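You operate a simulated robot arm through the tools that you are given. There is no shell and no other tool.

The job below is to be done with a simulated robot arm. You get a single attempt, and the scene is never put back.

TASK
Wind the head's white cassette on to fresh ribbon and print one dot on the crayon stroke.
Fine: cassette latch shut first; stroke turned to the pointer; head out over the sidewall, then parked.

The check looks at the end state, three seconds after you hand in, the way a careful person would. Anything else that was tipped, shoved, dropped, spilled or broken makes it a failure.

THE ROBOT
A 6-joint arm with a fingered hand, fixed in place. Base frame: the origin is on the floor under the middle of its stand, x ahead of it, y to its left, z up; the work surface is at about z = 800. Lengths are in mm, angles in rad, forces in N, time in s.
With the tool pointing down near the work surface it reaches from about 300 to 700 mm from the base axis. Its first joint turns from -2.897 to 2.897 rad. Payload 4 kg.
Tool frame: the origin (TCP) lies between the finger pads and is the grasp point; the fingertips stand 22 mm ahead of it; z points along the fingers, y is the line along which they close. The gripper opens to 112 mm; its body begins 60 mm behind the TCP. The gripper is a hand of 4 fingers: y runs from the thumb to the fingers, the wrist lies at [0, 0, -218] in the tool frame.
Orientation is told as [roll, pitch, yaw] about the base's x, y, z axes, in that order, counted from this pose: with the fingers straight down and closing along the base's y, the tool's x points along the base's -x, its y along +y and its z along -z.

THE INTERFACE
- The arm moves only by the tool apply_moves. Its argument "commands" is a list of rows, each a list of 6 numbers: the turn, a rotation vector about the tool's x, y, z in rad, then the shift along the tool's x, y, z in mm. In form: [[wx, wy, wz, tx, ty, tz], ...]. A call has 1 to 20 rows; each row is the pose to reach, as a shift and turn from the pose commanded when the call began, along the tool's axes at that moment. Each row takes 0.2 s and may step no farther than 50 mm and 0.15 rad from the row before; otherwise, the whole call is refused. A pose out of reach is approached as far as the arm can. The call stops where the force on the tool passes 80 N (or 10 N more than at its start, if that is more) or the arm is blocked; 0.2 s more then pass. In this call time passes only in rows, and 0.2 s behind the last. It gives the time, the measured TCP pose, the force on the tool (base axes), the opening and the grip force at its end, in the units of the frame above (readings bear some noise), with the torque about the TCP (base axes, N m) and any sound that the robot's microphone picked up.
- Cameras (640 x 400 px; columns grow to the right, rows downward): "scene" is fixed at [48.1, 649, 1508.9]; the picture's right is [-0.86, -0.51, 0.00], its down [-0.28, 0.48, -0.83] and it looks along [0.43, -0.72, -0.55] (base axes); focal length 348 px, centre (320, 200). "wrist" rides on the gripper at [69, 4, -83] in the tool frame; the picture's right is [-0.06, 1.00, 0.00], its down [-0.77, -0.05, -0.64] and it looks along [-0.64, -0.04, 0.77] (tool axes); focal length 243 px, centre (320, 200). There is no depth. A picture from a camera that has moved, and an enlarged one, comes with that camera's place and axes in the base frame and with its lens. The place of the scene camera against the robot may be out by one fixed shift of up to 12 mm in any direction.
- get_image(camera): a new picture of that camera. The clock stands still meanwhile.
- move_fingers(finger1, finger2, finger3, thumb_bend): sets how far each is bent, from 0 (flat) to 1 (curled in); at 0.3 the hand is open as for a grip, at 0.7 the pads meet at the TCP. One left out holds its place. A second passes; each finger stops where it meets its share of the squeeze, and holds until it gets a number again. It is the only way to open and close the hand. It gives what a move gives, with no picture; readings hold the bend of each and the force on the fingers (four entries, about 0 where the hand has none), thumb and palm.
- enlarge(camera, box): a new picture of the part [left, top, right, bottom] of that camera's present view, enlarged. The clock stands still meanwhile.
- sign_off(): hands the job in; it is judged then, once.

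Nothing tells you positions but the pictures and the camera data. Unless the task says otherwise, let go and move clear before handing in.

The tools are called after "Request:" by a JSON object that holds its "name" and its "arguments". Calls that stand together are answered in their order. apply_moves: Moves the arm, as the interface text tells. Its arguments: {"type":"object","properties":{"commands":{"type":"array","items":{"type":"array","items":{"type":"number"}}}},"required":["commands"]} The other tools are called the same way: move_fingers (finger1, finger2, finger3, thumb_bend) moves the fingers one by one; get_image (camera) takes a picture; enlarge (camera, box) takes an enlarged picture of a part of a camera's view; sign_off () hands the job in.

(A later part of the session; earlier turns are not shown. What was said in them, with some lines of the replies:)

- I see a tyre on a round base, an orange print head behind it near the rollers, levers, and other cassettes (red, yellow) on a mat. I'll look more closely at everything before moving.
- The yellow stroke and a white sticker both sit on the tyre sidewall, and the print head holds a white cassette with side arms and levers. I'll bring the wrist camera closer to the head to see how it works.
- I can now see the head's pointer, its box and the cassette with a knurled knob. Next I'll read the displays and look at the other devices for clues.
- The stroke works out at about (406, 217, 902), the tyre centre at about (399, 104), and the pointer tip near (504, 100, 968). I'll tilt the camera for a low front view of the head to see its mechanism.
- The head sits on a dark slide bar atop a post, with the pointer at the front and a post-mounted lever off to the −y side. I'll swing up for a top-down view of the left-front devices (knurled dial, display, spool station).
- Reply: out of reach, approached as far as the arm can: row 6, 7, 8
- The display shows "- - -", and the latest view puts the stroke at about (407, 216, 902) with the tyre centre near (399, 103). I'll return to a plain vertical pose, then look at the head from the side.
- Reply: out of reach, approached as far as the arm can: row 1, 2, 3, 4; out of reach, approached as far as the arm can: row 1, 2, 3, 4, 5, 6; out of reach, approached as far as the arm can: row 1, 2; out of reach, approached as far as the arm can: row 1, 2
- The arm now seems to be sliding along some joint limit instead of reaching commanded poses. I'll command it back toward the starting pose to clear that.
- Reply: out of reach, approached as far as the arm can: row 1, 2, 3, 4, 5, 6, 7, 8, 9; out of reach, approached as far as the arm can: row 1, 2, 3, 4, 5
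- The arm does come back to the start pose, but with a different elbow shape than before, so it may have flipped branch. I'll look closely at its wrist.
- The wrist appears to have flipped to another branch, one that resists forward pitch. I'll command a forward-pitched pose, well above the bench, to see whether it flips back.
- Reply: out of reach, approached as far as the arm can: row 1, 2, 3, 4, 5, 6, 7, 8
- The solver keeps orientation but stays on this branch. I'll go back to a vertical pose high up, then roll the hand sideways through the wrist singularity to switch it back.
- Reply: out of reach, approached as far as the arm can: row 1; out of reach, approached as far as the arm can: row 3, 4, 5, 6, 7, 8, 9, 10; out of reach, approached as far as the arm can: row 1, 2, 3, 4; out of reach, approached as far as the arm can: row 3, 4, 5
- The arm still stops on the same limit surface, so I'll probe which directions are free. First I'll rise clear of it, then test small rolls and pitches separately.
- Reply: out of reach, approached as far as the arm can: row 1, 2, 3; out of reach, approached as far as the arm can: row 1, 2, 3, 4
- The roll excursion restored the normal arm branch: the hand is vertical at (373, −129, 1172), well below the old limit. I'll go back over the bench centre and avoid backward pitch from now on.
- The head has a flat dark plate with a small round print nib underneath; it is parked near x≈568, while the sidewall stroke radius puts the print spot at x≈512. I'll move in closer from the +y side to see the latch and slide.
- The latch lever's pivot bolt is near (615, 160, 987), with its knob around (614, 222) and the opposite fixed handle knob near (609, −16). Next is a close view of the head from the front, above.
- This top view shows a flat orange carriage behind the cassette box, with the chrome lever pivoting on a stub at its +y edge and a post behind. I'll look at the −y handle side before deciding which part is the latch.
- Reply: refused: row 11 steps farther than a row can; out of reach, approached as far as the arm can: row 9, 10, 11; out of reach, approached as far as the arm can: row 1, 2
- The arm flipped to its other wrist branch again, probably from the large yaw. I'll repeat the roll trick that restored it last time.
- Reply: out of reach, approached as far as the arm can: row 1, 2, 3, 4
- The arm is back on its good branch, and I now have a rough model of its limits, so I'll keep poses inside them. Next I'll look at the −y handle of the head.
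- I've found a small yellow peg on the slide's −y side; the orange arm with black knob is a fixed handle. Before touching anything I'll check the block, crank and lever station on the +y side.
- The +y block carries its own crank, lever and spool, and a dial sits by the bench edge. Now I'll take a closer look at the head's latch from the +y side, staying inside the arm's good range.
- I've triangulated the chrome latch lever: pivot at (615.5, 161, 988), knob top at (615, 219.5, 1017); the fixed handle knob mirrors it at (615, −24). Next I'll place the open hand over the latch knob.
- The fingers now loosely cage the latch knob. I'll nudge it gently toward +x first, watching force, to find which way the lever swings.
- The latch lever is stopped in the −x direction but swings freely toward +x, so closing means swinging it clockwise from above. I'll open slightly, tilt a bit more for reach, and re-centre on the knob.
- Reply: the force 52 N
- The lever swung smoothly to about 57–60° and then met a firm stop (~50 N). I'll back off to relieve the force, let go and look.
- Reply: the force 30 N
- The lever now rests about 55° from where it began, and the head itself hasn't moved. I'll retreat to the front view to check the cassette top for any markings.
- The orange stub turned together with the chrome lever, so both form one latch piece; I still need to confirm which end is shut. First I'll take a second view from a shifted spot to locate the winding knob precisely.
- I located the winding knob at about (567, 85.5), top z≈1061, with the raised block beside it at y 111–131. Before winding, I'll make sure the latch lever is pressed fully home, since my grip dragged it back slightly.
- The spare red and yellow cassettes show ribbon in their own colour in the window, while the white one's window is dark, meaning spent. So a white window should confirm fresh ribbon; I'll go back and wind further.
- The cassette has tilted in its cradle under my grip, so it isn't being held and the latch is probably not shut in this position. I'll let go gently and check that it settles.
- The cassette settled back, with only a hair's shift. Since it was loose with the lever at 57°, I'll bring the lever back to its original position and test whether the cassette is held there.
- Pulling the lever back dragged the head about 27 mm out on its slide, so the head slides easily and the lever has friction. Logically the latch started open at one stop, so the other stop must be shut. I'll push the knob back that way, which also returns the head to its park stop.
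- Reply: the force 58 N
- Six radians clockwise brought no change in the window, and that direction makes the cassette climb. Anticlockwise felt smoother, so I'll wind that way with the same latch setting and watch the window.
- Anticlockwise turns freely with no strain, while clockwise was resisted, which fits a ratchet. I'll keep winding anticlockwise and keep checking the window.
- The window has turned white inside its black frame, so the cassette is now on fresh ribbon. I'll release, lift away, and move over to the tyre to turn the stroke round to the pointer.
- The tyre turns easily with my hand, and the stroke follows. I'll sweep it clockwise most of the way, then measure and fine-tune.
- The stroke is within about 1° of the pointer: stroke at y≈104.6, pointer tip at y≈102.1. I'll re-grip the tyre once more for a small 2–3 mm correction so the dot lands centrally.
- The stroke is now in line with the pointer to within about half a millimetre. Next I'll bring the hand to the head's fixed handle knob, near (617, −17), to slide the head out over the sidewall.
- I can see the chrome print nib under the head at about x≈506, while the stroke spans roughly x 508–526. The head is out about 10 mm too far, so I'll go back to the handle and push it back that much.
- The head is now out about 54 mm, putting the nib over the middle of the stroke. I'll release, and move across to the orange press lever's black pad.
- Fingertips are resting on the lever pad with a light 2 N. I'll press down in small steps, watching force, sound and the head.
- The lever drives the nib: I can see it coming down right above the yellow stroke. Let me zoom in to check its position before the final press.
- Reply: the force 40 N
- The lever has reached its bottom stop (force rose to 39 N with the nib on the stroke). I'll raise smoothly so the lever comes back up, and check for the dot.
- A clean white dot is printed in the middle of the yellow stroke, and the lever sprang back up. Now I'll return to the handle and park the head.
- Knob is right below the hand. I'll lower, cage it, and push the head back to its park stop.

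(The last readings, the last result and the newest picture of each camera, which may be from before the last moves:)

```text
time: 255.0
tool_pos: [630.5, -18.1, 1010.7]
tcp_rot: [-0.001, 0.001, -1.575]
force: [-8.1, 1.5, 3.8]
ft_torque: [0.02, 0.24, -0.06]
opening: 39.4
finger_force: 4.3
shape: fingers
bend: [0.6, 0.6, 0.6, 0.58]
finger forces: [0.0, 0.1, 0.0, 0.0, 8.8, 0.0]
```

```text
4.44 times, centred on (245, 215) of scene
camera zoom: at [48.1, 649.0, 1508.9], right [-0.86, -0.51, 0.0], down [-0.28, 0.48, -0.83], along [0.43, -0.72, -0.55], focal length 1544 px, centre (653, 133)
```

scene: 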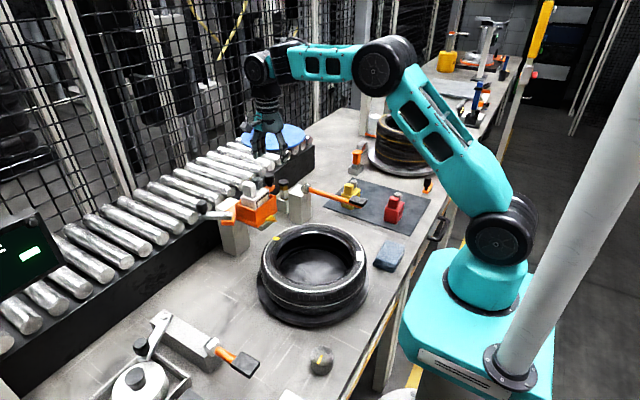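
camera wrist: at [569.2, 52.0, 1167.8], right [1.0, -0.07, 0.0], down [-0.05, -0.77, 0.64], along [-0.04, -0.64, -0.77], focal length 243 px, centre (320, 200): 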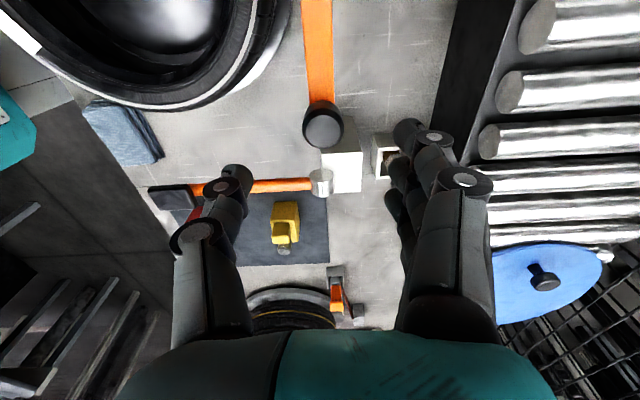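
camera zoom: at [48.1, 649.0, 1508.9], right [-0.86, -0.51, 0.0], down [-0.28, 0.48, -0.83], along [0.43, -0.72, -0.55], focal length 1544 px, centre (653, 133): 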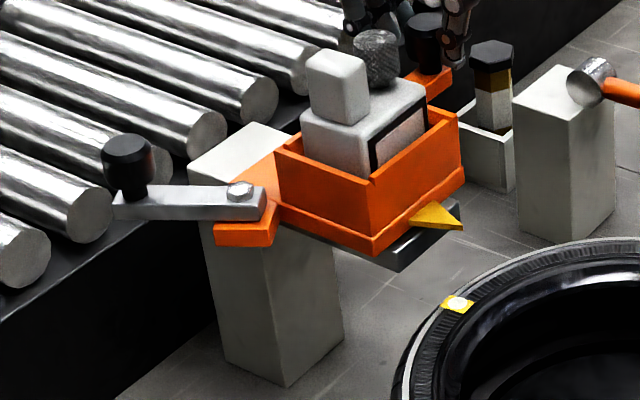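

The head is back exactly at its original parked position. I'll release the handle, lift clear and check the latch and everything else before handing in.

Request:
{"name": "move_fingers", "arguments": {"finger1": 0.42, "finger2": 0.42, "finger3": 0.42, "thumb_bend": 0.42}}

Request:
{"name": "apply_moves", "arguments": {"commands": [[0, 0, 0, 0, -5, -20], [0, 0, 0, 0, -10, -45], [0, 0, 0, 0, -20, -75]]}}

Request:
{"name": "apply_moves", "arguments": {"commands": [[0, 0, -0.12, -10, -25, -10], [0, 0, -0.24, -20, -50, -15], [0, 0, -0.36, -30, -80, -15], [0, 0, -0.48, -35, -110, -15], [0, 0, -0.6, -35, -140, -15], [0, 0, -0.75, -20, -165, -15], [0, 0, -0.9, 10, -175, -15], [0, 0, -1.05, 45, -175, -15], [0, 0, -1.2, 80, -175, -15], [0, 0, -1.34, 110, -165, -15], [0, 0, -1.48, 125, -150, -15], [0, 0, -1.575, 130, -140, -15]]}}

Request:
{"name": "get_image", "arguments": {"camera": "wrist"}}

Request:
{"name": "enlarge", "arguments": {"camera": "wrist", "box": [240, 100, 440, 240]}}

```text
time: 256.0
tool_pos: [630.7, -18.2, 1011.1]
tcp_rot: [-0.001, 0.002, -1.575]
force: [0.5, 0.1, 0.6]
ft_torque: [0.02, -0.04, 0.0]
opening: 79.3
finger_force: 0.1
shape: fingers
bend: [0.42, 0.42, 0.42, 0.42]
finger forces: [0.0, 0.0, 0.0, 0.1, 0.0, 0.0]
```

```text
time: 256.8
tool_pos: [611.5, -22.2, 1086.5]
tcp_rot: [-0.001, 0.001, -1.576]
force: [-0.2, -0.1, 0.2]
ft_torque: [0.0, 0.01, -0.01]
opening: 79.3
finger_force: 0.0
shape: fingers
bend: [0.42, 0.42, 0.42, 0.42]
finger forces: [0.1, 0.1, 0.0, 0.1, 0.0, 0.0]
```

```text
time: 259.4
tool_pos: [469.4, 112.5, 1100.9]
tcp_rot: [0.002, 0.002, 0.003]
force: [-1.0, 0.3, 0.0]
ft_torque: [0.04, 0.0, 0.01]
opening: 79.2
finger_force: 0.1
shape: fingers
bend: [0.42, 0.42, 0.42, 0.42]
finger forces: [0.1, 0.1, 0.0, 0.0, 0.1, 0.0]
```

```text
taken
camera wrist: at [399.9, 117.1, 1182.8], right [0.06, 1.0, 0.0], down [0.77, -0.05, 0.64], along [0.64, -0.04, -0.77], focal length 243 px, centre (320, 200)
```

wrist: 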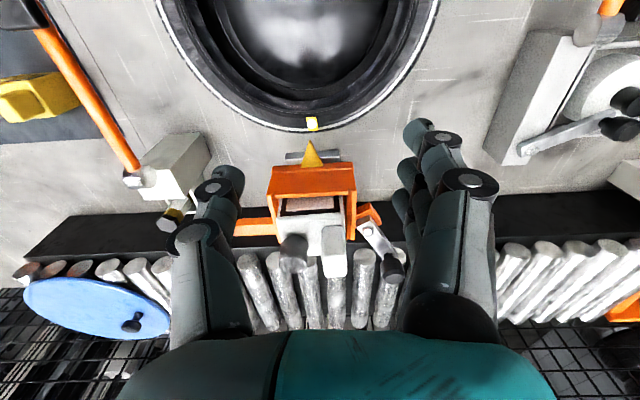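

```text
2.86 times, centred on (340, 170) of wrist
camera zoom: at [399.9, 117.1, 1182.8], right [0.06, 1.0, 0.0], down [0.77, -0.05, 0.64], along [0.64, -0.04, -0.77], focal length 693 px, centre (263, 286)
```

zoom: 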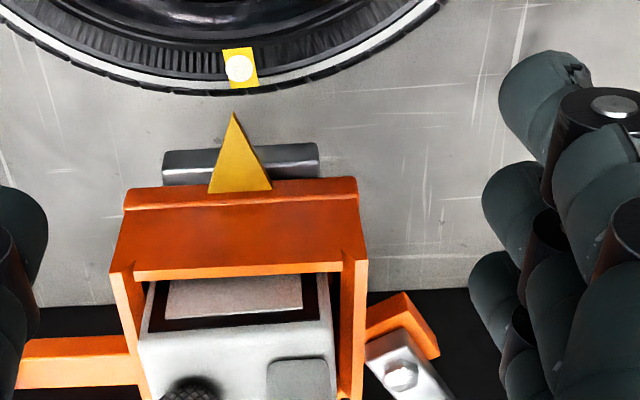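

Request:
{"name": "enlarge", "arguments": {"camera": "wrist", "box": [330, 190, 430, 290]}}

Request:
{"name": "get_image", "arguments": {"camera": "scene"}}

Request:
{"name": "enlarge", "arguments": {"camera": "scene", "box": [180, 150, 420, 330]}}

```text
4.00 times, centred on (380, 240) of wrist
camera zoom: at [399.9, 117.1, 1182.8], right [0.06, 1.0, 0.0], down [0.77, -0.05, 0.64], along [0.64, -0.04, -0.77], focal length 970 px, centre (80, 40)
```

zoom: 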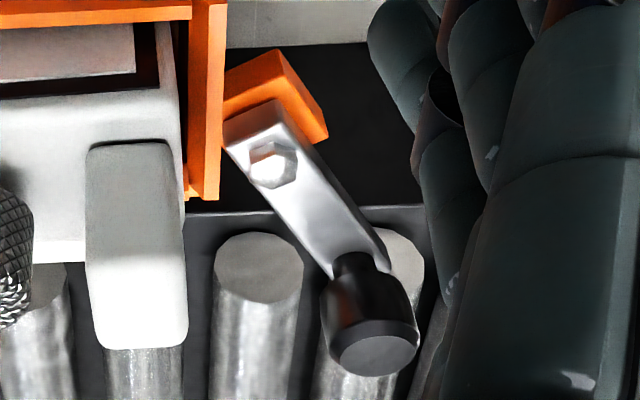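

```text
taken
```

scene: 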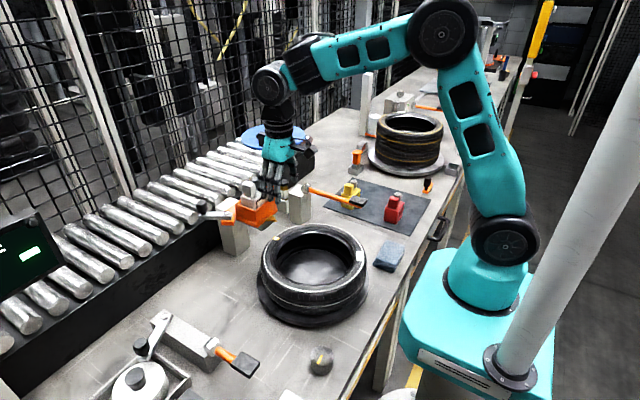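

```text
2.22 times, centred on (300, 240) of scene
camera zoom: at [48.1, 649.0, 1508.9], right [-0.86, -0.51, 0.0], down [-0.28, 0.48, -0.83], along [0.43, -0.72, -0.55], focal length 772 px, centre (364, 111)
```

zoom: 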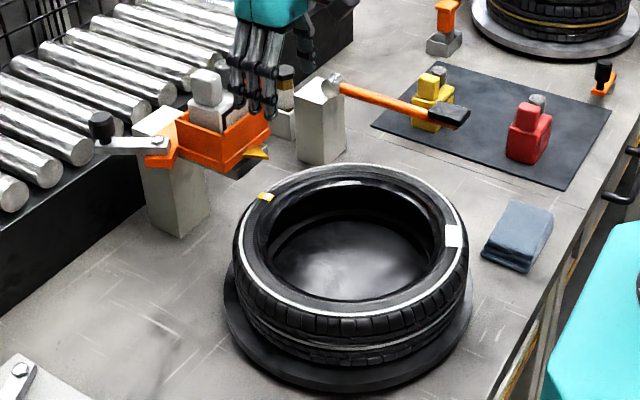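

Request:
{"name": "enlarge", "arguments": {"camera": "scene", "box": [260, 330, 400, 400]}}

Request:
{"name": "apply_moves", "arguments": {"commands": [[0, 0, 0, 20, 0, -15], [0, 0, 0, 40, 0, -30], [0, 0, 0, 60, 0, -40]]}}

Request:
{"name": "get_image", "arguments": {"camera": "wrist"}}

```text
4.57 times, centred on (330, 365) of scene
camera zoom: at [48.1, 649.0, 1508.9], right [-0.86, -0.51, 0.0], down [-0.28, 0.48, -0.83], along [0.43, -0.72, -0.55], focal length 1588 px, centre (274, -554)
```

zoom: 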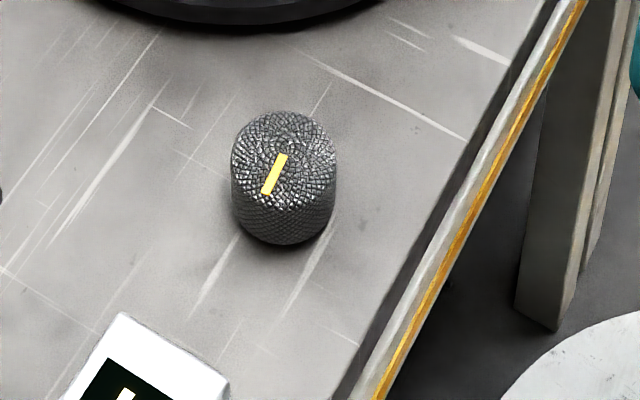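

```text
time: 260.2
tool_pos: [411.0, 112.2, 1140.5]
tcp_rot: [0.003, 0.001, 0.0]
force: [1.0, 0.3, 0.7]
ft_torque: [0.03, 0.06, -0.01]
opening: 79.3
finger_force: 0.1
shape: fingers
bend: [0.42, 0.42, 0.42, 0.42]
finger forces: [0.0, 0.1, 0.1, 0.0, 0.1, 0.1]
```

```text
taken
camera wrist: at [341.1, 118.1, 1223.3], right [0.07, 1.0, 0.0], down [0.77, -0.05, 0.64], along [0.64, -0.04, -0.77], focal length 243 px, centre (320, 200)
```

wrist: 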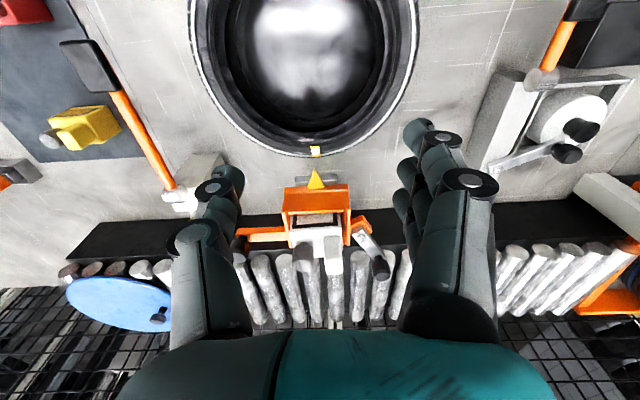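

The white dot sits on the yellow stroke in line with the pointer. The cassette window shows fresh ribbon, the latch lever is at its stop, the head is parked and the hand is clear. I'm handing in.

One uncertainty: nothing in the pictures marks which latch stop is shut. I'm taking the lever's end stop as shut, since it started at the other one and both winding and printing worked there.

Request:
{"name": "sign_off", "arguments": {}}

```text
The job is handed in.
```

I printed one white dot in the middle of the yellow crayon stroke and handed the job in. One thing is unconfirmed: nothing in the pictures shows which end of the latch lever's travel is "shut".

- **Latch:** I swung the lever from where it started to the stop at the other end and left it there. I took that end as shut because winding and printing both worked with the lever there. The cassette could still shift and tilt slightly in its cradle with the lever in that position.
- **Ribbon:** Winding the knob anticlockwise turned the cassette window from dark to white. I had first tried about six radians clockwise. That was resisted and tilted the cassette, which settled back into place when I let go.
- **Stroke:** I turned the tyre until the stroke lined up with the pointer to within about half a millimetre. The knurled dial on the bench turned with it.
- **Head:** I slid it out over the stroke, pressed the lever once to print, and pushed it back to where it was parked at the start. Earlier, while moving the latch back and forth, I had dragged the head about 27 mm off its park and pushed it back.

I saw nothing else tipped, dropped or moved, and the hand was clear of everything when I handed in.
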